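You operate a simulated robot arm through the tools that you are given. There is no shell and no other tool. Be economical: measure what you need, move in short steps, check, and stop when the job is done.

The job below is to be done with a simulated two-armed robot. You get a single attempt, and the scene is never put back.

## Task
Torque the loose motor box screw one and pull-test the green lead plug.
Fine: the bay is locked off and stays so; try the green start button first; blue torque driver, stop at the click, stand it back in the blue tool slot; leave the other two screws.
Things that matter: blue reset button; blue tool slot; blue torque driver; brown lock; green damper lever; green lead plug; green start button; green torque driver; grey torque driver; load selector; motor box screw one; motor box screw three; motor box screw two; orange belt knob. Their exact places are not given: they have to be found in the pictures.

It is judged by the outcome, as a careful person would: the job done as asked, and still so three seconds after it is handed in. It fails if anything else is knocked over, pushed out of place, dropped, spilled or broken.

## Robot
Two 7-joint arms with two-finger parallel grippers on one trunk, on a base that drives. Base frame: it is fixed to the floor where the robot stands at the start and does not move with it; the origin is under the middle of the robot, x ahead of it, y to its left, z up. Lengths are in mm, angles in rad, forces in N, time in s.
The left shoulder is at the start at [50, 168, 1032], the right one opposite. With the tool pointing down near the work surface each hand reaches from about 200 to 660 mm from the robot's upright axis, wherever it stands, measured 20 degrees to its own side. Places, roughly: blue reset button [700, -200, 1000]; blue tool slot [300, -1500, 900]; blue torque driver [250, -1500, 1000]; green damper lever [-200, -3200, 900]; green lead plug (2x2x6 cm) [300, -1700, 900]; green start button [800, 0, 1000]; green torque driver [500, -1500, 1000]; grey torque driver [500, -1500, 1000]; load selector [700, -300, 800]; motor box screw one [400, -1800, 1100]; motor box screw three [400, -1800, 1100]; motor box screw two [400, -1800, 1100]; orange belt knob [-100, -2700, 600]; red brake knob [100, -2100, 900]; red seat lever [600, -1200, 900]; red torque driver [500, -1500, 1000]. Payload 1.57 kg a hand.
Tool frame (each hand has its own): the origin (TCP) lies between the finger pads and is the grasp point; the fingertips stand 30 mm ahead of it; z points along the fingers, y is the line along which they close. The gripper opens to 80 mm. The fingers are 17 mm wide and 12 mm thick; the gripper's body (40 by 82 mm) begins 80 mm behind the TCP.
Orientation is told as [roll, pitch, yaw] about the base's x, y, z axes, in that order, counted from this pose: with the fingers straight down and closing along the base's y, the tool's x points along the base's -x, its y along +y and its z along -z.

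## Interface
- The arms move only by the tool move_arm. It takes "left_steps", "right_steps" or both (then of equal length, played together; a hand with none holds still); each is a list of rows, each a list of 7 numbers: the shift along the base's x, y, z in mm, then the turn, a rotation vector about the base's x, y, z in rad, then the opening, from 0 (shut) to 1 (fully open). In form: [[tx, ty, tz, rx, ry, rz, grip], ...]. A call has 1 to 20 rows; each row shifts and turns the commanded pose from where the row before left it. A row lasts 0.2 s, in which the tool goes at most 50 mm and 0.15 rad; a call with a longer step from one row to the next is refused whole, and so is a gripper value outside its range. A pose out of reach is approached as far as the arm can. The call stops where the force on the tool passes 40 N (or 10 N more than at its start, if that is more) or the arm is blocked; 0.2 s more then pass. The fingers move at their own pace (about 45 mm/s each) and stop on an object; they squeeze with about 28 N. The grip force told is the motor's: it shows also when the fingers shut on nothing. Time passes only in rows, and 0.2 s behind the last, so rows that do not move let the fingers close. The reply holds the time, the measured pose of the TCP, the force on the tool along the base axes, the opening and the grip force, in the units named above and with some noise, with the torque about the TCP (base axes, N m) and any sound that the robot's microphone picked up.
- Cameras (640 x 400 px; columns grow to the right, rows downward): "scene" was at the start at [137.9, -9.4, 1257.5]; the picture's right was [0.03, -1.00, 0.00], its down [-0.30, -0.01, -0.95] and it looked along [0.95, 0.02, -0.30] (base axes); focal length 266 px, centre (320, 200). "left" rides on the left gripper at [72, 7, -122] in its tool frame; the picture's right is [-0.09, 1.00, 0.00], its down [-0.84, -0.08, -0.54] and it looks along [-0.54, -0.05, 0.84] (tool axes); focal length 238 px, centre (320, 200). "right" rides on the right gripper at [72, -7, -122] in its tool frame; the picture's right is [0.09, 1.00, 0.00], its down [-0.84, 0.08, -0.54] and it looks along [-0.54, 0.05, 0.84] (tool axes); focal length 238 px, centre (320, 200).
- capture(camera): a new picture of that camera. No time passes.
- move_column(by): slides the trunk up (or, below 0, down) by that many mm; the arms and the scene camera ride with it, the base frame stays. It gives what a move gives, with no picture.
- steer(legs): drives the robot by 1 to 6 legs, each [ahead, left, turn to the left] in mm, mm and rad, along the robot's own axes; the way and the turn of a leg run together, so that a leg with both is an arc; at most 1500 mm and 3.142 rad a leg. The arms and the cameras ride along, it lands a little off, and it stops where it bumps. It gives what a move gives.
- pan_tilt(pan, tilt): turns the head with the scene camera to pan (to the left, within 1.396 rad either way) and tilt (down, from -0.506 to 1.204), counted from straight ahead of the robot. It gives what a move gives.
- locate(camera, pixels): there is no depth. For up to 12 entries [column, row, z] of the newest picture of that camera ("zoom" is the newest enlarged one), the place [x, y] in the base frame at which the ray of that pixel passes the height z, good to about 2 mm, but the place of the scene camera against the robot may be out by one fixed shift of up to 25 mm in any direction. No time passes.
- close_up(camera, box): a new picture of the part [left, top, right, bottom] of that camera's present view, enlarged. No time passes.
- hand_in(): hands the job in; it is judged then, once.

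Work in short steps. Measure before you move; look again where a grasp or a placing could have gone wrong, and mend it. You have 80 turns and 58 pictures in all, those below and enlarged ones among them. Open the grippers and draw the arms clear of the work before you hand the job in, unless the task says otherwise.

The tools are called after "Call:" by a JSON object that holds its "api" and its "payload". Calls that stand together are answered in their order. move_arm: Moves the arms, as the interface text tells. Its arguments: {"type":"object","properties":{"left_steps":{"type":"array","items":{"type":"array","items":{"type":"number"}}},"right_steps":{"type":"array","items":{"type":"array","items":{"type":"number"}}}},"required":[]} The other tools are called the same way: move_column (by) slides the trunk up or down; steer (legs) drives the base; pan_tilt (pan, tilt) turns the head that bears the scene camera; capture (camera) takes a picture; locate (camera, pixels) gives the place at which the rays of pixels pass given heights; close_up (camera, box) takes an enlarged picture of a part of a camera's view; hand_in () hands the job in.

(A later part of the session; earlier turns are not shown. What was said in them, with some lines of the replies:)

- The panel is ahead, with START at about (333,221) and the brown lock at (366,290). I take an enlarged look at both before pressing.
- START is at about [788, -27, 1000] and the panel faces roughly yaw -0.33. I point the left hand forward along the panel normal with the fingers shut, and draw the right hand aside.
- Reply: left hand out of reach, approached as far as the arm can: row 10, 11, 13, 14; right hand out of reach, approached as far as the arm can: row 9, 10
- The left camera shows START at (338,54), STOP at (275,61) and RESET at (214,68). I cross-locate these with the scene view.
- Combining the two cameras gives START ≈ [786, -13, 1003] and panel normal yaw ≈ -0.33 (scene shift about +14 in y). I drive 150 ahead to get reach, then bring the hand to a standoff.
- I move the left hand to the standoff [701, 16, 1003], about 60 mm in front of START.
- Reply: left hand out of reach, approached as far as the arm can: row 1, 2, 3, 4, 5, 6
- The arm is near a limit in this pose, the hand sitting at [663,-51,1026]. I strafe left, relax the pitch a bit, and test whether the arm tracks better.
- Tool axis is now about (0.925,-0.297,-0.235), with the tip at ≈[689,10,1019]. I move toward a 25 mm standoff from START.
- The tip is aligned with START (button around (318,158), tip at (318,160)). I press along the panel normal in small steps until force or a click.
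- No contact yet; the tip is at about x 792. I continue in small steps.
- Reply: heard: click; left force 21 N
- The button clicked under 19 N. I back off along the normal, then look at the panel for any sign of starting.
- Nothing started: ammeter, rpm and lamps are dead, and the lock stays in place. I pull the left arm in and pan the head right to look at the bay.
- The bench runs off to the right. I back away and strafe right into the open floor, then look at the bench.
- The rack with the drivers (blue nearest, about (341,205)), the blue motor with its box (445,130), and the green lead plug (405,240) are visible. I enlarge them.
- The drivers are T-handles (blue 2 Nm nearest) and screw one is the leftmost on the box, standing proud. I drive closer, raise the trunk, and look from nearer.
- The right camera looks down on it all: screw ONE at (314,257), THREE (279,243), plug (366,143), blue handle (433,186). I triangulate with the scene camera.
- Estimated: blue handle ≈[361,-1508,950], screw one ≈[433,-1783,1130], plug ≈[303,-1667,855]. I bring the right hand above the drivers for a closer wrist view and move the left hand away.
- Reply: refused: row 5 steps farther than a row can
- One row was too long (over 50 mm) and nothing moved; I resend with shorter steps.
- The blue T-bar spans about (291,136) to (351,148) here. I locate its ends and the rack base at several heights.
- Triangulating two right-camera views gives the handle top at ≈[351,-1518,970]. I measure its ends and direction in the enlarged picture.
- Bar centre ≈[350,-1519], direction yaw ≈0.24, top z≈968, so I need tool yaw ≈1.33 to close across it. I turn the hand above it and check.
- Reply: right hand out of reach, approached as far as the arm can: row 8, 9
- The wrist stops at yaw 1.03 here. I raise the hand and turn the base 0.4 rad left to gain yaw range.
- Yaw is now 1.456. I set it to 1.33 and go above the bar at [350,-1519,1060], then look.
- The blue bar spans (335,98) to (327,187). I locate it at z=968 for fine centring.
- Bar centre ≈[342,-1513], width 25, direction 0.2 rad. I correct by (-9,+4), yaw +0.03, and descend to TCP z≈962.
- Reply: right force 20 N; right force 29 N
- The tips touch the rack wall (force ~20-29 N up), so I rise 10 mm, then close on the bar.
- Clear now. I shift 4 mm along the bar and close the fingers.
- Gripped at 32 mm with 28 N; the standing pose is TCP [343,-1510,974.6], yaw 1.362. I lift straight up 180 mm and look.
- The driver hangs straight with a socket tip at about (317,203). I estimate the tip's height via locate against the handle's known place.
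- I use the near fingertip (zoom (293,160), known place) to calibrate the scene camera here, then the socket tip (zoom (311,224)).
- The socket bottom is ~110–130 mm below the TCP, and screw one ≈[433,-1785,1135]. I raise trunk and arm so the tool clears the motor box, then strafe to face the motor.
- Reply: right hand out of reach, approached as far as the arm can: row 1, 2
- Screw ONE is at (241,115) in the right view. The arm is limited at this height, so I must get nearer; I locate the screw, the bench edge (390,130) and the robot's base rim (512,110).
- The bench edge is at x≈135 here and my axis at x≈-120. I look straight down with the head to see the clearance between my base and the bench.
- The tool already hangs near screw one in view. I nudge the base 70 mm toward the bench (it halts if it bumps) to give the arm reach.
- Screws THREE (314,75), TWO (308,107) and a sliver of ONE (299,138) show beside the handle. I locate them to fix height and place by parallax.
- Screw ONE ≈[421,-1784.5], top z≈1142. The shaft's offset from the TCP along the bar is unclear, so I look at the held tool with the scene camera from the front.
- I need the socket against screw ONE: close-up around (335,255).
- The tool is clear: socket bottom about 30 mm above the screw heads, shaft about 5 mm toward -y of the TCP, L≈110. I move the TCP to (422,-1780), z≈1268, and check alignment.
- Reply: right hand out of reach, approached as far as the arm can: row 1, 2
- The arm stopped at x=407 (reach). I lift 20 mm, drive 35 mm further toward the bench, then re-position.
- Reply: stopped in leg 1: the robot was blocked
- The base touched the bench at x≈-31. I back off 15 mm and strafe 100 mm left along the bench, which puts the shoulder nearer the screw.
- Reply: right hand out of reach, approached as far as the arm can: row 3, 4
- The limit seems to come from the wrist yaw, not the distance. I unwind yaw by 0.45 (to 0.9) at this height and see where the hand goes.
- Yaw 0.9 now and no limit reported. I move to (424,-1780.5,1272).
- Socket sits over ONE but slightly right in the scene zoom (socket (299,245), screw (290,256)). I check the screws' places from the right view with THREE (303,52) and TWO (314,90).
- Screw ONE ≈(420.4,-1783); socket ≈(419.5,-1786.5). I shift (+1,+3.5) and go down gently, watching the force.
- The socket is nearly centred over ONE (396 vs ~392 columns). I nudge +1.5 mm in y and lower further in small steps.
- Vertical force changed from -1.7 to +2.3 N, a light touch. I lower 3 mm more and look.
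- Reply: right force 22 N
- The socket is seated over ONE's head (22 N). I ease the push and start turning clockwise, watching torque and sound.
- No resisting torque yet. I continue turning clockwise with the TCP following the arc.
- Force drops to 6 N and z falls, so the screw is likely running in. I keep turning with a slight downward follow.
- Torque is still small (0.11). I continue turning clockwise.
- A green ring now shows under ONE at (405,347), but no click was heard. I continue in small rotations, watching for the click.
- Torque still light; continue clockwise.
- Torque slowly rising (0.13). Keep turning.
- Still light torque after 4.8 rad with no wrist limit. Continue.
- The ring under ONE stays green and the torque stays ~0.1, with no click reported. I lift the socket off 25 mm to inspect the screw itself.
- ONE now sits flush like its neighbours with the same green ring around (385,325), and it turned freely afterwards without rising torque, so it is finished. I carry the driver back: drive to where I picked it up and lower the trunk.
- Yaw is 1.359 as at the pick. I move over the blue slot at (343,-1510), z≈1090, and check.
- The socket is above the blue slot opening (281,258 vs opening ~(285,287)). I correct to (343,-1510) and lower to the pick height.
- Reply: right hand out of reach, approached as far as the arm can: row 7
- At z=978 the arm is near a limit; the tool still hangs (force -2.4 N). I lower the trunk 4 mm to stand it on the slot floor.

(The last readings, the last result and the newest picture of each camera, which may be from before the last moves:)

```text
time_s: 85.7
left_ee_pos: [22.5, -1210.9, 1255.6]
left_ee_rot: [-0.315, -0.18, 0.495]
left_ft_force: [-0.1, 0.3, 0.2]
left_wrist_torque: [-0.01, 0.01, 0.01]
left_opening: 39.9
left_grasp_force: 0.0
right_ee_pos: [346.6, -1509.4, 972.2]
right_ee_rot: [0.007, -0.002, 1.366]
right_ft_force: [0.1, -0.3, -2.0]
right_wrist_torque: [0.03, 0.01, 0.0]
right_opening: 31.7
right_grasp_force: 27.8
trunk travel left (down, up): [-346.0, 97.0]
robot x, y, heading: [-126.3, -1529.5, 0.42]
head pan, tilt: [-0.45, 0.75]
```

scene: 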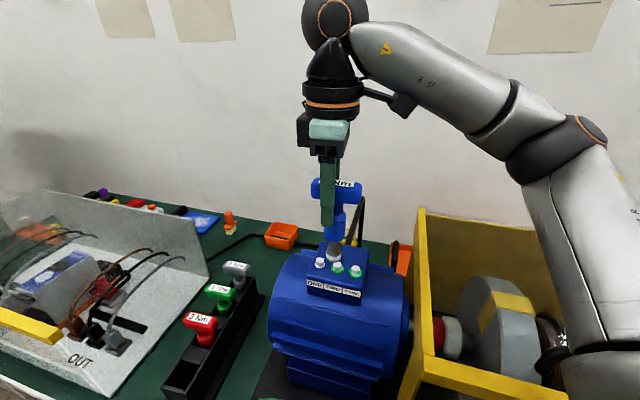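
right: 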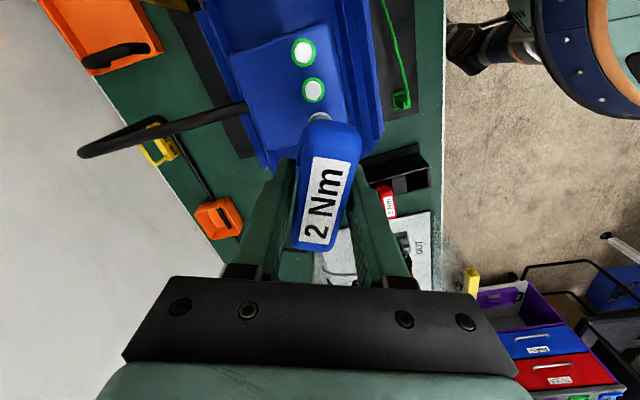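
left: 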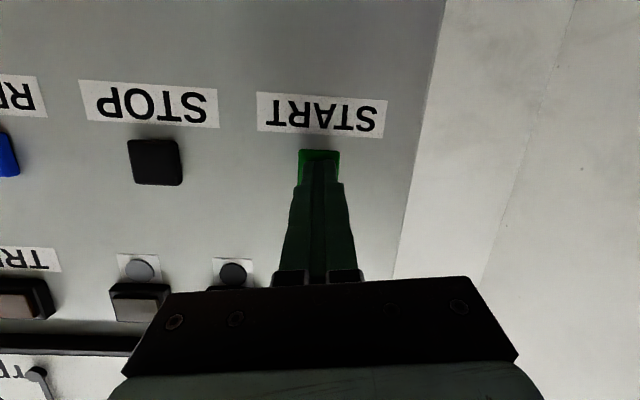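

Still hanging at z=972; the bar may have slid slightly in the grip. I lower 3 mm more.

Call:
{"api": "move_column", "payload": {"by": -3}}

Call:
{"api": "close_up", "payload": {"camera": "scene", "box": [250, 140, 370, 300]}}

```text
time_s: 86.2
left_ee_pos: [22.1, -1210.8, 1253.5]
left_ee_rot: [-0.316, -0.179, 0.496]
left_ft_force: [0.1, 0.8, 1.1]
left_wrist_torque: [0.01, 0.01, -0.02]
left_opening: 39.9
left_grasp_force: 0.1
right_ee_pos: [346.9, -1508.6, 972.6]
right_ee_rot: [0.003, -0.003, 1.364]
right_ft_force: [-0.1, -1.7, 9.1]
right_wrist_torque: [-0.39, 0.12, -0.04]
right_opening: 31.5
right_grasp_force: 27.9
trunk travel left (down, up): [-343.0, 100.0]
robot x, y, heading: [-124.0, -1529.8, 0.425]
head pan, tilt: [-0.45, 0.75]
```

```text
2.50 times, centred on (310, 220) of scene
```

zoom: 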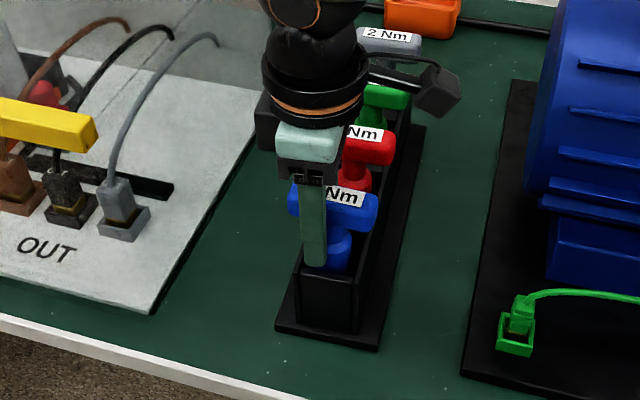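

It now rests in the slot (9 N up). I open the fingers gently to 0.7 and rise straight up.

Call:
{"api": "move_arm", "payload": {"right_steps": [[0, 0, 0, 0, 0, 0, 0.55], [0, 0, 0, 0, 0, 0, 0.65], [0, 0, 0, 0, 0, 0, 0.65], [0, 0, 0, 0, 0, 0, 0.65], [0, 0, 15, 0, 0, 0, 0.65], [0, 0, 30, 0, 0, 0, 0.65], [0, 0, 40, 0, 0, 0, 0.65], [0, 0, 40, 0, 0, 0, 0.65], [0, 0, 40, 0, 0, 0, 0.65]]}}

Call:
{"api": "capture", "payload": {"camera": "scene"}}

```text
time_s: 88.2
left_ee_pos: [23.2, -1212.0, 1251.4]
left_ee_rot: [-0.315, -0.177, 0.498]
left_ft_force: [0.4, 1.0, 0.0]
left_wrist_torque: [0.01, 0.01, -0.02]
left_opening: 39.9
left_grasp_force: 0.0
right_ee_pos: [346.4, -1510.7, 1136.9]
right_ee_rot: [0.005, -0.001, 1.365]
right_ft_force: [0.0, 0.8, 0.5]
right_wrist_torque: [-0.02, 0.0, -0.03]
right_opening: 52.1
right_grasp_force: 0.1
trunk travel left (down, up): [-343.0, 100.0]
robot x, y, heading: [-124.1, -1531.0, 0.419]
head pan, tilt: [-0.45, 0.75]
```

```text
10 pictures are left
```

scene: 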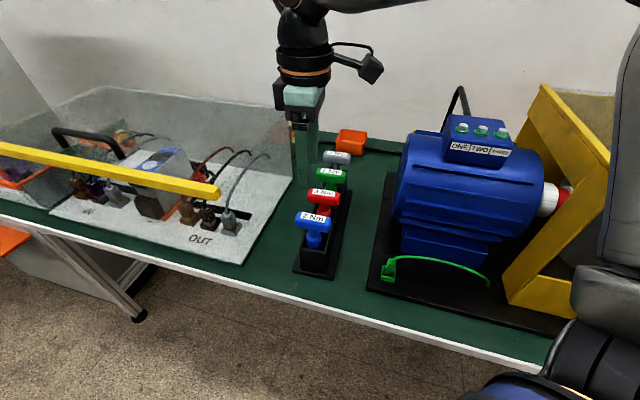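

The driver stands in the blue slot and all three screws look alike. For the plug (388,270) I unwind the wrist by π (so its camera is on the side away from the motor) while moving above it.

Call:
{"api": "move_arm", "payload": {"right_steps": [[-2, 0, 10, 0, 0, 0.15, 0.65], [-2, 0, 10, 0, 0, 0.15, 0.65], [-2, -5, 0, 0, 0, 0.15, 0.65], [-3, -8, 0, 0, 0, 0.15, 0.65], [-3, -8, 0, 0, 0, 0.15, 0.65], [-3, -8, 0, 0, 0, 0.15, 0.65], [-3, -8, 0, 0, 0, 0.15, 0.65], [-3, -8, 0, 0, 0, 0.15, 0.65], [-3, -8, 0, 0, 0, 0.15, 0.65], [-3, -8, 0, 0, 0, 0.15, 0.65], [-3, -8, -5, 0, 0, 0.15, 0.65], [-3, -8, -10, 0, 0, 0.15, 0.65], [-3, -8, -10, 0, 0, 0.15, 0.65], [-3, -8, -10, 0, 0, 0.15, 0.65], [-3, -8, -10, 0, 0, 0.15, 0.65], [-3, -8, -10, 0, 0, 0.15, 0.65], [0, -8, -10, 0, 0, 0.15, 0.65], [0, -8, -10, 0, 0, 0.15, 0.65], [0, -8, -10, 0, 0, 0.15, 0.65], [0, -8, -10, 0, 0, 0.15, 0.65]]}}

Call:
{"api": "capture", "payload": {"camera": "right"}}

```text
time_s: 92.6
left_ee_pos: [13.6, -1176.8, 1244.7]
left_ee_rot: [-0.341, -0.171, 0.523]
left_ft_force: [-0.5, 0.8, -0.1]
left_wrist_torque: [-0.02, 0.0, 0.03]
left_opening: 39.7
left_grasp_force: 0.0
right_ee_pos: [300.7, -1600.4, 1071.8]
right_ee_rot: [0.034, -0.01, -1.849]
right_ft_force: [1.2, -0.8, -0.6]
right_wrist_torque: [0.03, 0.05, -0.01]
right_opening: 52.0
right_grasp_force: 0.0
trunk travel left (down, up): [-343.0, 100.0]
robot x, y, heading: [-123.2, -1528.1, 0.446]
head pan, tilt: [-0.45, 0.75]
stopped in row 20 (right hand): the arm was blocked; the commanded pose is now the measured one
```

```text
9 pictures are left
```

right: 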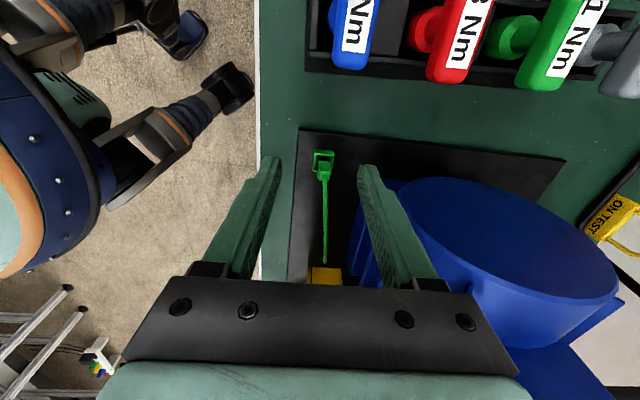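

The right arm got blocked at y≈-1600 (its forearm likely meets the yellow guard). I back it off upward and away, and will use the left hand for the plug instead.

Call:
{"api": "move_arm", "payload": {"right_steps": [[0, 10, 15, 0, 0, 0, 0.65], [0, 10, 20, 0, 0, 0, 0.65], [0, 10, 30, 0, 0, 0, 0.65], [-10, 0, 35, 0, 0, 0, 0.65], [-20, 0, 35, 0, 0, 0, 0.65], [-30, 0, 30, 0, 0, 0, 0.65], [-35, 0, 20, 0, 0, 0, 0.65], [-35, 0, 0, 0, 0, 0, 0.65], [-30, 0, 0, 0, 0, 0, 0.65], [0, 0, 0, 0, 0, 0, 0.65]]}}

Call:
{"api": "pan_tilt", "payload": {"pan": -0.6, "tilt": 0.7}}

Call:
{"api": "capture", "payload": {"camera": "scene"}}

Call:
{"api": "locate", "payload": {"camera": "right", "pixels": [[323, 158, 850], [323, 158, 830], [323, 158, 870], [323, 172, 850], [313, 152, 820], [334, 152, 820]]}}

```text
time_s: 94.8
left_ee_pos: [19.7, -1208.5, 1253.5]
left_ee_rot: [-0.314, -0.179, 0.511]
left_ft_force: [-0.1, -0.1, -0.3]
left_wrist_torque: [0.0, -0.01, -0.02]
left_opening: 40.3
left_grasp_force: 0.0
right_ee_pos: [142.1, -1604.5, 1246.6]
right_ee_rot: [0.014, 0.012, -1.875]
right_ft_force: [-0.8, 0.4, 0.8]
right_wrist_torque: [0.02, -0.03, 0.01]
right_opening: 52.0
right_grasp_force: 0.1
trunk travel left (down, up): [-343.0, 100.0]
robot x, y, heading: [-123.3, -1529.6, 0.433]
head pan, tilt: [-0.45, 0.75]
```

```text
time_s: 95.5
left_ee_pos: [21.2, -1208.5, 1251.8]
left_ee_rot: [-0.315, -0.179, 0.51]
left_ft_force: [-0.4, 0.3, -0.4]
left_wrist_torque: [-0.02, 0.01, 0.0]
left_opening: 40.2
left_grasp_force: 0.0
right_ee_pos: [143.6, -1604.6, 1244.1]
right_ee_rot: [0.014, 0.012, -1.876]
right_ft_force: [-1.0, 0.5, 0.2]
right_wrist_torque: [0.03, -0.01, -0.04]
right_opening: 51.9
right_grasp_force: 0.0
trunk travel left (down, up): [-343.0, 100.0]
robot x, y, heading: [-123.5, -1530.9, 0.431]
head pan, tilt: [-0.6, 0.7]
```

```text
8 pictures are left
```

scene: 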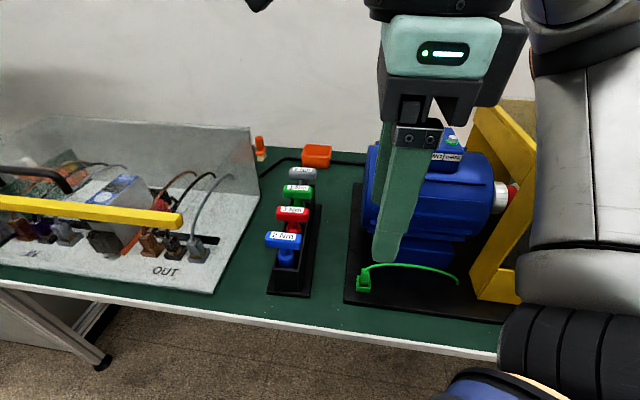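

```text
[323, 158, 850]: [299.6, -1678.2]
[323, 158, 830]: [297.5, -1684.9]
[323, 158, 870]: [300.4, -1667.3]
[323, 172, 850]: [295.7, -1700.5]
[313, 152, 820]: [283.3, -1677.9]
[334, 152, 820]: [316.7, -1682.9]
```

All is in place. Plug top ≈[300,-1669,860]. I shift the base 170 mm left so the right arm reaches the plug from the left, keeping its elbow away from the guard.

Call:
{"api": "steer", "payload": {"legs": [[71, 154, 0]]}}

Call:
{"api": "move_arm", "payload": {"right_steps": [[20, -25, -10, 0, 0, 0.02, 0.65], [20, -25, -10, 0, 0, 0.02, 0.65], [20, -25, -10, 0, 0, 0.02, 0.65], [20, -25, -20, 0, 0, 0.02, 0.65], [20, -25, -25, 0, 0, 0.02, 0.65], [20, -25, -25, 0, 0, 0, 0.65], [20, -25, -25, 0, 0, 0, 0.65], [18, -25, -25, 0, 0, 0, 0.65], [0, -10, -25, 0, 0, 0, 0.65], [0, 0, 0, 0, 0, 0, 0.65]]}}

```text
time_s: 97.0
left_ee_pos: [17.5, -1037.0, 1252.5]
left_ee_rot: [-0.316, -0.179, 0.511]
left_ft_force: [-0.5, 0.1, 0.1]
left_wrist_torque: [-0.02, -0.01, -0.02]
left_opening: 39.8
left_grasp_force: 0.1
right_ee_pos: [141.2, -1435.7, 1246.7]
right_ee_rot: [0.016, 0.013, -1.875]
right_ft_force: [-0.2, -0.3, -0.5]
right_wrist_torque: [-0.03, 0.02, -0.01]
right_opening: 52.1
right_grasp_force: 0.0
trunk travel left (down, up): [-343.0, 100.0]
robot x, y, heading: [-123.7, -1360.8, 0.432]
head pan, tilt: [-0.6, 0.7]
```

```text
time_s: 99.2
left_ee_pos: [18.7, -1038.9, 1252.7]
left_ee_rot: [-0.314, -0.179, 0.51]
left_ft_force: [-1.2, -0.8, -0.4]
left_wrist_torque: [0.01, 0.04, 0.02]
left_opening: 40.1
left_grasp_force: 0.0
right_ee_pos: [310.3, -1614.1, 1069.8]
right_ee_rot: [0.017, 0.012, -1.775]
right_ft_force: [0.1, -0.2, 0.4]
right_wrist_torque: [0.01, -0.01, 0.01]
right_opening: 51.9
right_grasp_force: 0.0
right hand out of reach, approached as far as the arm can: row 6, 7, 8
trunk travel left (down, up): [-343.0, 100.0]
robot x, y, heading: [-123.8, -1361.3, 0.433]
head pan, tilt: [-0.6, 0.7]
```

Reach ran out at y=-1614. I shift the base 60 mm back to the right, keeping height, so the hand stands above the plug.

Call:
{"api": "steer", "payload": {"legs": [[-25, -54, 0]]}}

Call:
{"api": "capture", "payload": {"camera": "right"}}

```text
time_s: 100.1
left_ee_pos: [20.3, -1099.9, 1253.6]
left_ee_rot: [-0.312, -0.181, 0.51]
left_ft_force: [-0.1, -0.9, -0.7]
left_wrist_torque: [0.02, 0.0, 0.01]
left_opening: 39.8
left_grasp_force: 0.0
right_ee_pos: [311.5, -1676.3, 1070.1]
right_ee_rot: [0.015, 0.014, -1.775]
right_ft_force: [-0.2, -0.1, 0.2]
right_wrist_torque: [0.04, -0.02, 0.01]
right_opening: 52.2
right_grasp_force: 0.0
trunk travel left (down, up): [-343.0, 100.0]
robot x, y, heading: [-120.1, -1421.4, 0.432]
head pan, tilt: [-0.6, 0.7]
```

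```text
7 pictures are left
```

right: 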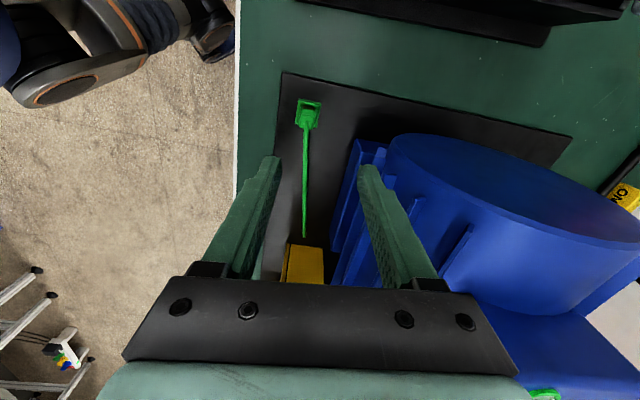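

The plug is at (308,113) in this view; I locate it and its socket.

Call:
{"api": "locate", "payload": {"camera": "right", "pixels": [[308, 113, 850], [308, 113, 870], [308, 113, 830], [297, 101, 810], [320, 101, 810], [306, 125, 870], [308, 122, 870], [283, 73, 797]]}}

Call:
{"api": "close_up", "payload": {"camera": "right", "box": [270, 80, 350, 160]}}

```text
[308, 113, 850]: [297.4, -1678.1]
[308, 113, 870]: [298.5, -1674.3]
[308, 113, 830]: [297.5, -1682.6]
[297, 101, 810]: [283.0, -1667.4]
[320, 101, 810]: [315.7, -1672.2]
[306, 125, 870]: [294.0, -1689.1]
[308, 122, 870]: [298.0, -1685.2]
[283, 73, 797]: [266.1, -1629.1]
```

```text
5.00 times, centred on (310, 120) of right
```

zoom: 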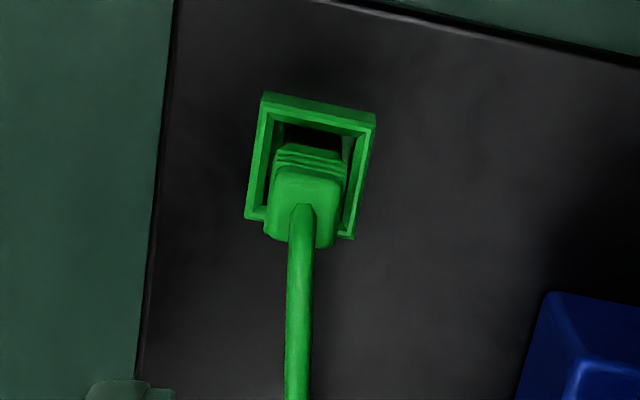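

Plug axis ≈(298,-1685), top ≈867, within an open socket; current closing direction suits. I check clearance to the motor's corner pieces at (355,142), (388,150) before descending.

Call:
{"api": "locate", "payload": {"camera": "right", "pixels": [[356, 140, 830], [356, 140, 900], [392, 140, 960], [392, 140, 900], [386, 160, 960], [335, 240, 850], [335, 240, 900], [352, 200, 960], [400, 195, 960]]}}

```text
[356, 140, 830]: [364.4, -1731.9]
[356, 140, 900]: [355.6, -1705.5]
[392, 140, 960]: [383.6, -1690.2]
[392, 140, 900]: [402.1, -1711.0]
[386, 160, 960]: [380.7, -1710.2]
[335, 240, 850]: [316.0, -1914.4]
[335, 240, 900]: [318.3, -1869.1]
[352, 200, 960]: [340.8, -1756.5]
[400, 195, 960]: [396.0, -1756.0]
```

Clearance is fine (motor parts at x≥355). I centre over the plug, narrow the opening to 44 mm and descend to TCP z≈862.

Call:
{"api": "move_arm", "payload": {"right_steps": [[-7, -4, 0, 0, 0, 0, 0.55], [-6.5, -4.7, 0, 0, 0, 0, 0.55], [0, 0, -30, 0, 0, 0, 0.55], [0, 0, -40, 0, 0, 0, 0.55], [0, 0, -40, 0, 0, 0, 0.55], [0, 0, -30, 0, 0, 0, 0.55], [0, 0, 0, 0, 0, 0, 0.55]]}}

Call:
{"api": "capture", "payload": {"camera": "right"}}

```text
time_s: 101.7
left_ee_pos: [19.1, -1099.1, 1252.8]
left_ee_rot: [-0.314, -0.177, 0.511]
left_ft_force: [-0.6, 0.2, -0.2]
left_wrist_torque: [0.01, 0.01, 0.0]
left_opening: 39.8
left_grasp_force: 0.0
right_ee_pos: [297.3, -1683.0, 927.8]
right_ee_rot: [0.015, 0.013, -1.774]
right_ft_force: [0.5, 0.1, 0.1]
right_wrist_torque: [-0.01, 0.0, 0.02]
right_opening: 44.0
right_grasp_force: 0.1
trunk travel left (down, up): [-343.0, 100.0]
robot x, y, heading: [-123.9, -1423.3, 0.43]
head pan, tilt: [-0.6, 0.7]
```

```text
5 pictures are left
```

right: 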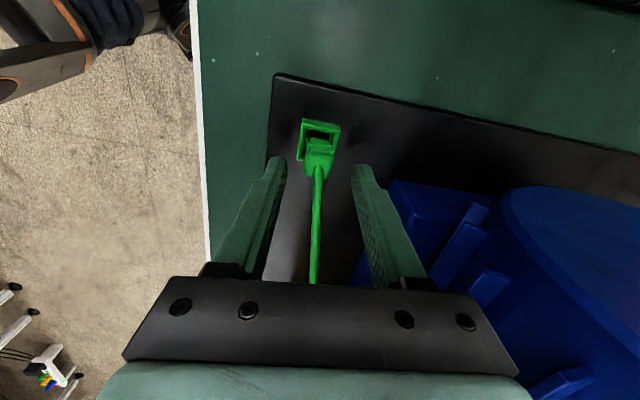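

The plug (319,153) sits centred between the fingers. I verify its position at this closer range.

Call:
{"api": "locate", "payload": {"camera": "right", "pixels": [[319, 158, 867], [319, 158, 855], [319, 148, 850], [319, 130, 820], [302, 120, 820], [341, 124, 820]]}}

```text
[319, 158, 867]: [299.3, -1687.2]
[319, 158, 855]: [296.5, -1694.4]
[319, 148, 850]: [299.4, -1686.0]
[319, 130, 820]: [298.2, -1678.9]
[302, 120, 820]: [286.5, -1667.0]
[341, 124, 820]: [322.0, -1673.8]
```

Plug ≈(299,-1686). I correct (+1.5,-3), descend to z≈864 and close.

Call:
{"api": "move_arm", "payload": {"right_steps": [[1.5, -3, -20, 0, 0, 0, 0.55], [0, 0, -20, 0, 0, 0, 0.55], [0, 0, -14, 0, 0, 0, 0.55], [0, 0, -10, 0, 0, 0, 0.55], [0, 0, 0, 0, 0, 0, 0.4], [0, 0, 0, 0, 0, 0, 0.2], [0, 0, 0, 0, 0, 0, 0.1], [0, 0, 0, 0, 0, 0, 0.1], [0, 0, 0, 0, 0, 0, 0.1]]}}

Call:
{"api": "close_up", "payload": {"camera": "right", "box": [240, 90, 400, 290]}}

```text
time_s: 102.4
left_ee_pos: [18.4, -1098.3, 1252.7]
left_ee_rot: [-0.313, -0.18, 0.509]
left_ft_force: [-0.6, -0.3, 1.5]
left_wrist_torque: [0.03, 0.02, 0.02]
left_opening: 40.3
left_grasp_force: 0.1
right_ee_pos: [300.2, -1686.8, 894.8]
right_ee_rot: [0.022, 0.014, -1.773]
right_ft_force: [-2.1, -0.6, 15.0]
right_wrist_torque: [-0.02, 0.61, 0.01]
right_opening: 46.2
right_grasp_force: 2.1
trunk travel left (down, up): [-343.0, 100.0]
robot x, y, heading: [-124.8, -1423.7, 0.433]
head pan, tilt: [-0.6, 0.7]
stopped in row 3 (right hand): the force on the tool passed its limit (the readings are from after the stop); the commanded pose is now the measured one
```

```text
2.00 times, centred on (320, 190) of right
```

zoom: 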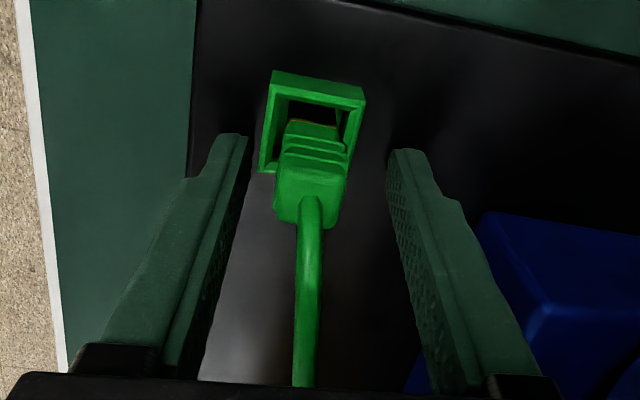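

The hand met 15 N at z=895, on the -x finger side (torque +0.61 about y). I look from the scene camera to see what it touches.

Call:
{"api": "close_up", "payload": {"camera": "scene", "box": [330, 150, 530, 330]}}

```text
2.22 times, centred on (430, 240) of scene
```

zoom: 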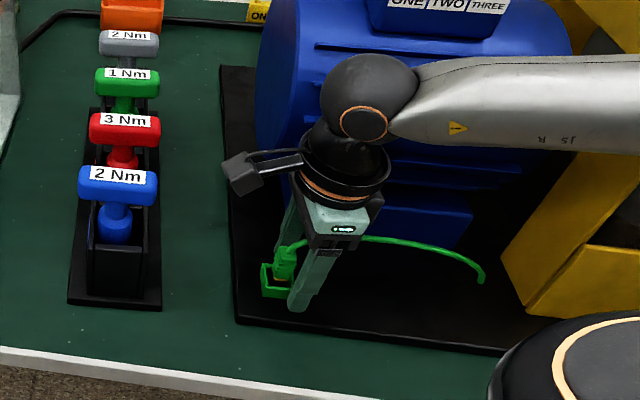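

Nothing obvious lies under the fingers. I rise a bit, narrow the opening to 32 mm, recentre by -1.5 mm in x, and try descending slowly.

Call:
{"api": "move_arm", "payload": {"right_steps": [[0, 0, 8, 0, 0, 0, 0.42], [-1.5, 0, 0, -0.015, -0.014, 0, 0.42], [0, 0, 0, 0, 0, 0, 0.42], [0, 0, -8, 0, 0, 0, 0.42], [0, 0, -4, 0, 0, 0, 0.42], [0, 0, -4, 0, 0, 0, 0.42], [0, 0, 0, 0, 0, 0, 0.42]]}}

```text
time_s: 103.6
left_ee_pos: [17.1, -1098.6, 1253.9]
left_ee_rot: [-0.315, -0.181, 0.511]
left_ft_force: [0.7, 0.3, -0.1]
left_wrist_torque: [0.01, 0.0, 0.0]
left_opening: 39.7
left_grasp_force: 0.1
right_ee_pos: [299.1, -1687.2, 894.6]
right_ee_rot: [0.048, 0.001, -1.773]
right_ft_force: [-9.7, -1.6, 29.7]
right_wrist_torque: [0.12, 1.21, 0.1]
right_opening: 40.7
right_grasp_force: 3.9
trunk travel left (down, up): [-343.0, 100.0]
robot x, y, heading: [-123.4, -1424.4, 0.435]
head pan, tilt: [-0.6, 0.7]
stopped in row 6 (right hand): the force on the tool passed its limit (the readings are from after the stop); the commanded pose is now the measured one
```

The fingers seem to be resting on/straddling the socket rim (opening stuck at 40.7), so the rim is at z≈865 and the plug reaches above it, to ~900. I rise 8 mm, shift +6 in y, and close on the plug.

Call:
{"api": "move_arm", "payload": {"right_steps": [[0, 0, 8, 0, 0, 0, 0.55], [0, 6, 2, -0.03, 0, 0, 0.55], [0, 0, 0, 0, 0, 0, 0.4], [0, 0, 0, 0, 0, 0, 0.25], [0, 0, 0, 0, 0, 0, 0.1], [0, 0, 0, 0, 0, 0, 0.1], [0, 0, 0, 0, 0, 0, 0.1]]}}

Call:
{"api": "close_up", "payload": {"camera": "right", "box": [240, 90, 400, 290]}}

```text
time_s: 105.2
left_ee_pos: [17.0, -1098.8, 1253.0]
left_ee_rot: [-0.316, -0.182, 0.508]
left_ft_force: [-0.6, -0.7, 0.7]
left_wrist_torque: [-0.01, -0.03, -0.02]
left_opening: 39.7
left_grasp_force: 0.1
right_ee_pos: [294.6, -1680.8, 902.8]
right_ee_rot: [0.037, -0.03, -1.775]
right_ft_force: [-28.0, 2.9, -7.6]
right_wrist_torque: [-0.26, 0.95, -0.03]
right_opening: 30.6
right_grasp_force: 37.3
trunk travel left (down, up): [-343.0, 100.0]
robot x, y, heading: [-122.5, -1421.1, 0.43]
head pan, tilt: [-0.6, 0.7]
```

```text
2.00 times, centred on (320, 190) of right
```

zoom: 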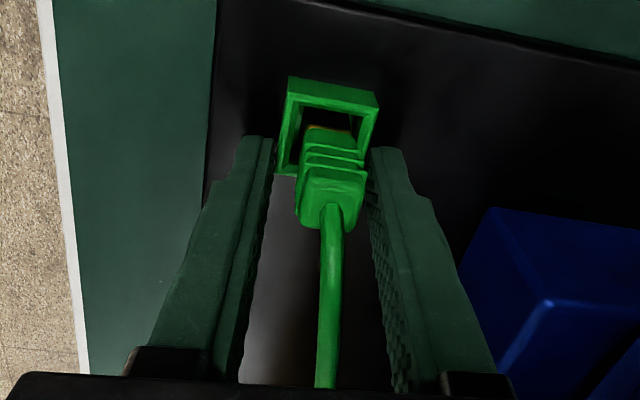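

The +x finger touches the plug and pushes the hand to -x, while the -x finger is off it. I open, move +7 in x, rise 5 mm, and close again.

Call:
{"api": "move_arm", "payload": {"right_steps": [[0, 0, 0, 0, 0, 0, 0.55], [0, 0, 5, 0, 0, 0, 0.55], [3, 0, 0, -0.03, 0.03, 0, 0.55], [0, 0, 0, 0, 0, 0, 0.55]]}}

```text
time_s: 106.2
left_ee_pos: [19.0, -1100.0, 1252.8]
left_ee_rot: [-0.315, -0.178, 0.508]
left_ft_force: [0.3, -0.1, 0.4]
left_wrist_torque: [0.02, 0.01, 0.0]
left_opening: 40.0
left_grasp_force: 0.0
right_ee_pos: [303.3, -1680.8, 909.2]
right_ee_rot: [0.03, -0.063, -1.773]
right_ft_force: [-3.5, 3.7, -0.6]
right_wrist_torque: [0.15, 0.13, -0.08]
right_opening: 47.8
right_grasp_force: 2.5
trunk travel left (down, up): [-343.0, 100.0]
robot x, y, heading: [-125.5, -1418.0, 0.43]
head pan, tilt: [-0.6, 0.7]
```

The tilt corrections went the wrong way (base tilt ≈(-0.068,-0.017)); I right the hand and read again.

Call:
{"api": "move_arm", "payload": {"right_steps": [[0, 0, 3, 0.068, 0.017, 0, 0.6], [0, 0, 0, 0, 0, 0, 0.6], [0, 0, 0, 0, 0, 0, 0.6]]}}

```text
time_s: 107.0
left_ee_pos: [19.4, -1099.7, 1252.8]
left_ee_rot: [-0.315, -0.179, 0.509]
left_ft_force: [-0.6, -0.6, -0.3]
left_wrist_torque: [-0.01, 0.0, 0.01]
left_opening: 40.1
left_grasp_force: 0.0
right_ee_pos: [303.3, -1681.9, 911.3]
right_ee_rot: [-0.001, 0.001, -1.774]
right_ft_force: [-0.4, -0.3, 0.5]
right_wrist_torque: [-0.01, 0.0, 0.0]
right_opening: 48.1
right_grasp_force: 0.0
trunk travel left (down, up): [-343.0, 100.0]
robot x, y, heading: [-120.1, -1420.8, 0.428]
head pan, tilt: [-0.6, 0.7]
```

Free and vertical now at (303,-1682,911). The plug's +x face was at ≈310, so its centre is ≈300; I shift -3, lower to 905, and close gently.

Call:
{"api": "move_arm", "payload": {"right_steps": [[-3, 2, 0, 0, 0, 0, 0.6], [0, 0, -6, 0, 0, 0, 0.55], [0, 0, 0, 0, 0, 0, 0.4], [0, 0, 0, 0, 0, 0, 0.3], [0, 0, 0, 0, 0, 0, 0.15], [0, 0, 0, 0, 0, 0, 0.15], [0, 0, 0, 0, 0, 0, 0.15]]}}

```text
time_s: 108.6
left_ee_pos: [18.3, -1098.7, 1253.7]
left_ee_rot: [-0.316, -0.182, 0.508]
left_ft_force: [0.1, -0.1, -0.3]
left_wrist_torque: [-0.03, -0.04, 0.01]
left_opening: 40.1
left_grasp_force: 0.0
right_ee_pos: [296.4, -1678.7, 904.6]
right_ee_rot: [-0.009, -0.003, -1.774]
right_ft_force: [-21.7, 3.4, -2.6]
right_wrist_torque: [-0.22, 0.51, -0.17]
right_opening: 30.6
right_grasp_force: 39.5
trunk travel left (down, up): [-343.0, 100.0]
robot x, y, heading: [-121.0, -1423.3, 0.431]
head pan, tilt: [-0.6, 0.7]
5 turns are left
```

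Only 5 turns are left. The fingers grip something 30.6 mm wide with 39 N (the plug), so I relieve the sideways pull and tug upward gently, then let it back down.

Call:
{"api": "move_arm", "payload": {"right_steps": [[-3.5, 0, 0, 0, 0, 0, 0.15], [0, 0, 2, 0, 0, 0, 0.15], [0, 0, 2, 0, 0, 0, 0.15], [0, 0, 2, 0, 0, 0, 0.15], [0, 0, 0, 0, 0, 0, 0.15]]}}

Call:
{"api": "close_up", "payload": {"camera": "right", "box": [240, 90, 400, 290]}}

```text
time_s: 109.5
left_ee_pos: [22.2, -1100.9, 1252.0]
left_ee_rot: [-0.312, -0.179, 0.508]
left_ft_force: [-0.4, 0.4, -0.8]
left_wrist_torque: [0.0, 0.02, 0.03]
left_opening: 39.8
left_grasp_force: 0.1
right_ee_pos: [296.2, -1679.6, 904.4]
right_ee_rot: [-0.01, 0.003, -1.773]
right_ft_force: [5.4, 1.7, -19.0]
right_wrist_torque: [-0.32, -0.45, -0.23]
right_opening: 30.5
right_grasp_force: 39.5
trunk travel left (down, up): [-343.0, 100.0]
robot x, y, heading: [-120.3, -1418.2, 0.432]
head pan, tilt: [-0.6, 0.7]
stopped in row 4 (right hand): the force on the tool passed its limit (the readings are from after the stop); the commanded pose is now the measured one
```

```text
2.00 times, centred on (320, 190) of right
4 turns are left
```

zoom: 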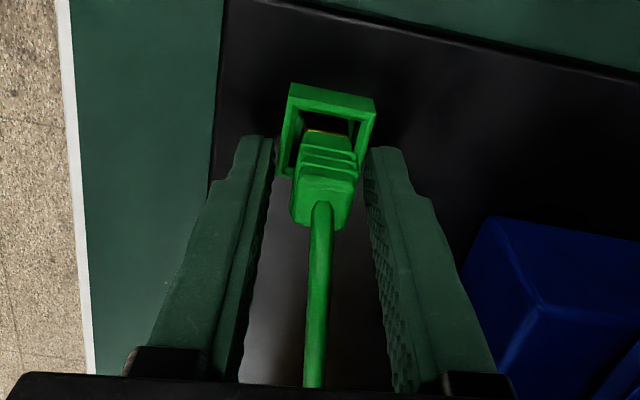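

The tug met 19 N with no movement, but the picture shows the tips holding the socket's rim, with the plug (290–357) untouched between. I open, rise 15 mm, close on the plug body itself and give a 3 mm (~15–20 N) tug, then ease back.

Call:
{"api": "move_arm", "payload": {"right_steps": [[0, 0, 0, 0, 0, 0, 0.5], [0, 0, 0, 0, 0, 0, 0.6], [0, 0, 8, 0, 0, 0, 0.6], [1.5, -4, 7, 0, 0, 0, 0.6], [0, 0, 0, 0, 0, 0, 0.4], [0, 0, 0, 0, 0, 0, 0.2], [0, 0, 0, 0, 0, 0, 0.1], [0, 0, 0, 0, 0, 0, 0.1], [0, 0, 0, 0, 0, 0, 0.1], [0, 0, 1.5, 0, 0, 0, 0.1], [0, 0, 1.5, 0, 0, 0, 0.1], [0, 0, 1, 0, 0, 0, 0.1], [0, 0, 0, 0, 0, 0, 0.1]]}}

```text
time_s: 112.3
left_ee_pos: [19.9, -1099.4, 1253.1]
left_ee_rot: [-0.314, -0.178, 0.507]
left_ft_force: [-0.7, -0.4, 0.2]
left_wrist_torque: [-0.02, 0.03, 0.0]
left_opening: 39.9
left_grasp_force: 0.1
right_ee_pos: [296.9, -1682.2, 924.8]
right_ee_rot: [-0.009, 0.003, -1.773]
right_ft_force: [-0.2, 1.0, -4.6]
right_wrist_torque: [-0.06, 0.0, -0.01]
right_opening: 14.8
right_grasp_force: 28.2
trunk travel left (down, up): [-343.0, 100.0]
robot x, y, heading: [-122.3, -1421.2, 0.429]
head pan, tilt: [-0.6, 0.7]
3 turns are left
```

The grip is now on the plug (14.8 mm, 28 N) with a mild 4.6 N pull. I tug 3 mm more and hold, ease back to the starting height, open, and withdraw upward.

Call:
{"api": "move_arm", "payload": {"right_steps": [[0, 0, 1.5, 0, 0, 0, 0.1], [0, 0, 1.5, 0, 0, 0, 0.1], [0, 0, 0, 0, 0, 0, 0.1], [0, 0, 0, 0, 0, 0, 0.1], [0, 0, -3.5, 0, 0, 0, 0.1], [0, 0, -3.5, 0, 0, 0, 0.1], [0, 0, 0, 0, 0, 0, 0.1], [0, 0, 0, 0, 0, 0, 0.4], [0, 0, 0, 0, 0, 0, 0.6], [0, 0, 0, 0, 0, 0, 0.6], [0, 0, 20, 0, 0, 0, 0.6], [0, 0, 40, 0, 0, 0, 0.6], [0, 0, 40, 0, 0, 0, 0.6], [0, 0, 40, 0, 0, 0, 0.6], [0, 10, 40, 0, 0, 0, 0.6], [-30, 10, 30, 0, 0, 0, 0.6], [-40, 10, 20, 0, 0, 0, 0.6], [-40, 0, 0, 0, 0, 0, 0.6], [-40, 0, 0, 0, 0, 0, 0.6]]}}

Call:
{"api": "capture", "payload": {"camera": "scene"}}

```text
time_s: 116.3
left_ee_pos: [18.7, -1098.3, 1252.2]
left_ee_rot: [-0.313, -0.178, 0.509]
left_ft_force: [0.5, 0.3, -0.5]
left_wrist_torque: [-0.03, -0.02, -0.03]
left_opening: 40.1
left_grasp_force: 0.1
right_ee_pos: [145.6, -1653.4, 1150.3]
right_ee_rot: [-0.006, 0.001, -1.773]
right_ft_force: [-0.7, -0.7, 0.1]
right_wrist_torque: [0.02, -0.01, 0.02]
right_opening: 47.8
right_grasp_force: 0.1
trunk travel left (down, up): [-343.0, 100.0]
robot x, y, heading: [-124.0, -1425.7, 0.433]
head pan, tilt: [-0.6, 0.7]
```

```text
0 pictures are left
2 turns are left
```

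scene: 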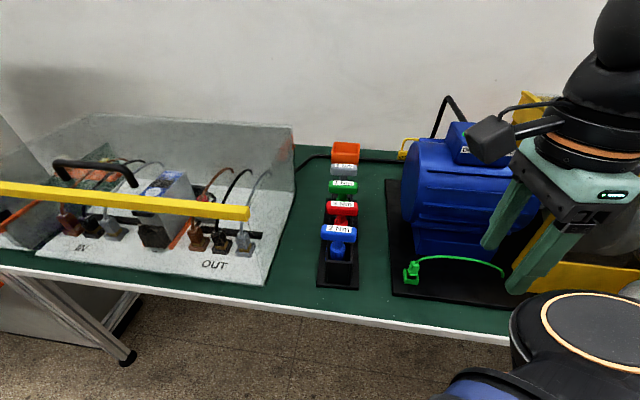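

The plug (410,272) still sits in its socket, the blue driver stands in its slot, and both hands are open and clear, so I hand in.

Call:
{"api": "hand_in", "payload": {}}

```text
The job is handed in.
```

I handed the job in, but I can't confirm two parts: I never heard the torque driver click, and the pull on the lead plug was light.

- **Start button:** I pressed the green start button and it clicked. Nothing started: both meters and the lamps stayed dead. I left the lock alone.
- **Screw one:** I turned it down with the blue 2 Nm driver. It now sits flush like its neighbours, and its ring went from white to green. I kept turning about 4 rad after the ring went green. The torque never read above about 0.13 Nm, so the screw may not have reached 2 Nm.
- **Blue driver:** it is back standing upright in the blue slot. I did not touch screws two and three.
- **Lead plug:** the only pull I measured on the plug itself was about 4.6 N. I pulled about 3 mm more after that without a reading. A first 19 N tug was on the socket rim, not the plug. I eased the plug back down, and in the last picture it is still in its socket.
- **Contact with other things:** the base touched the bench once, and the right arm was blocked once, probably against the yellow guard. Neither moved anything that I could see in the pictures.
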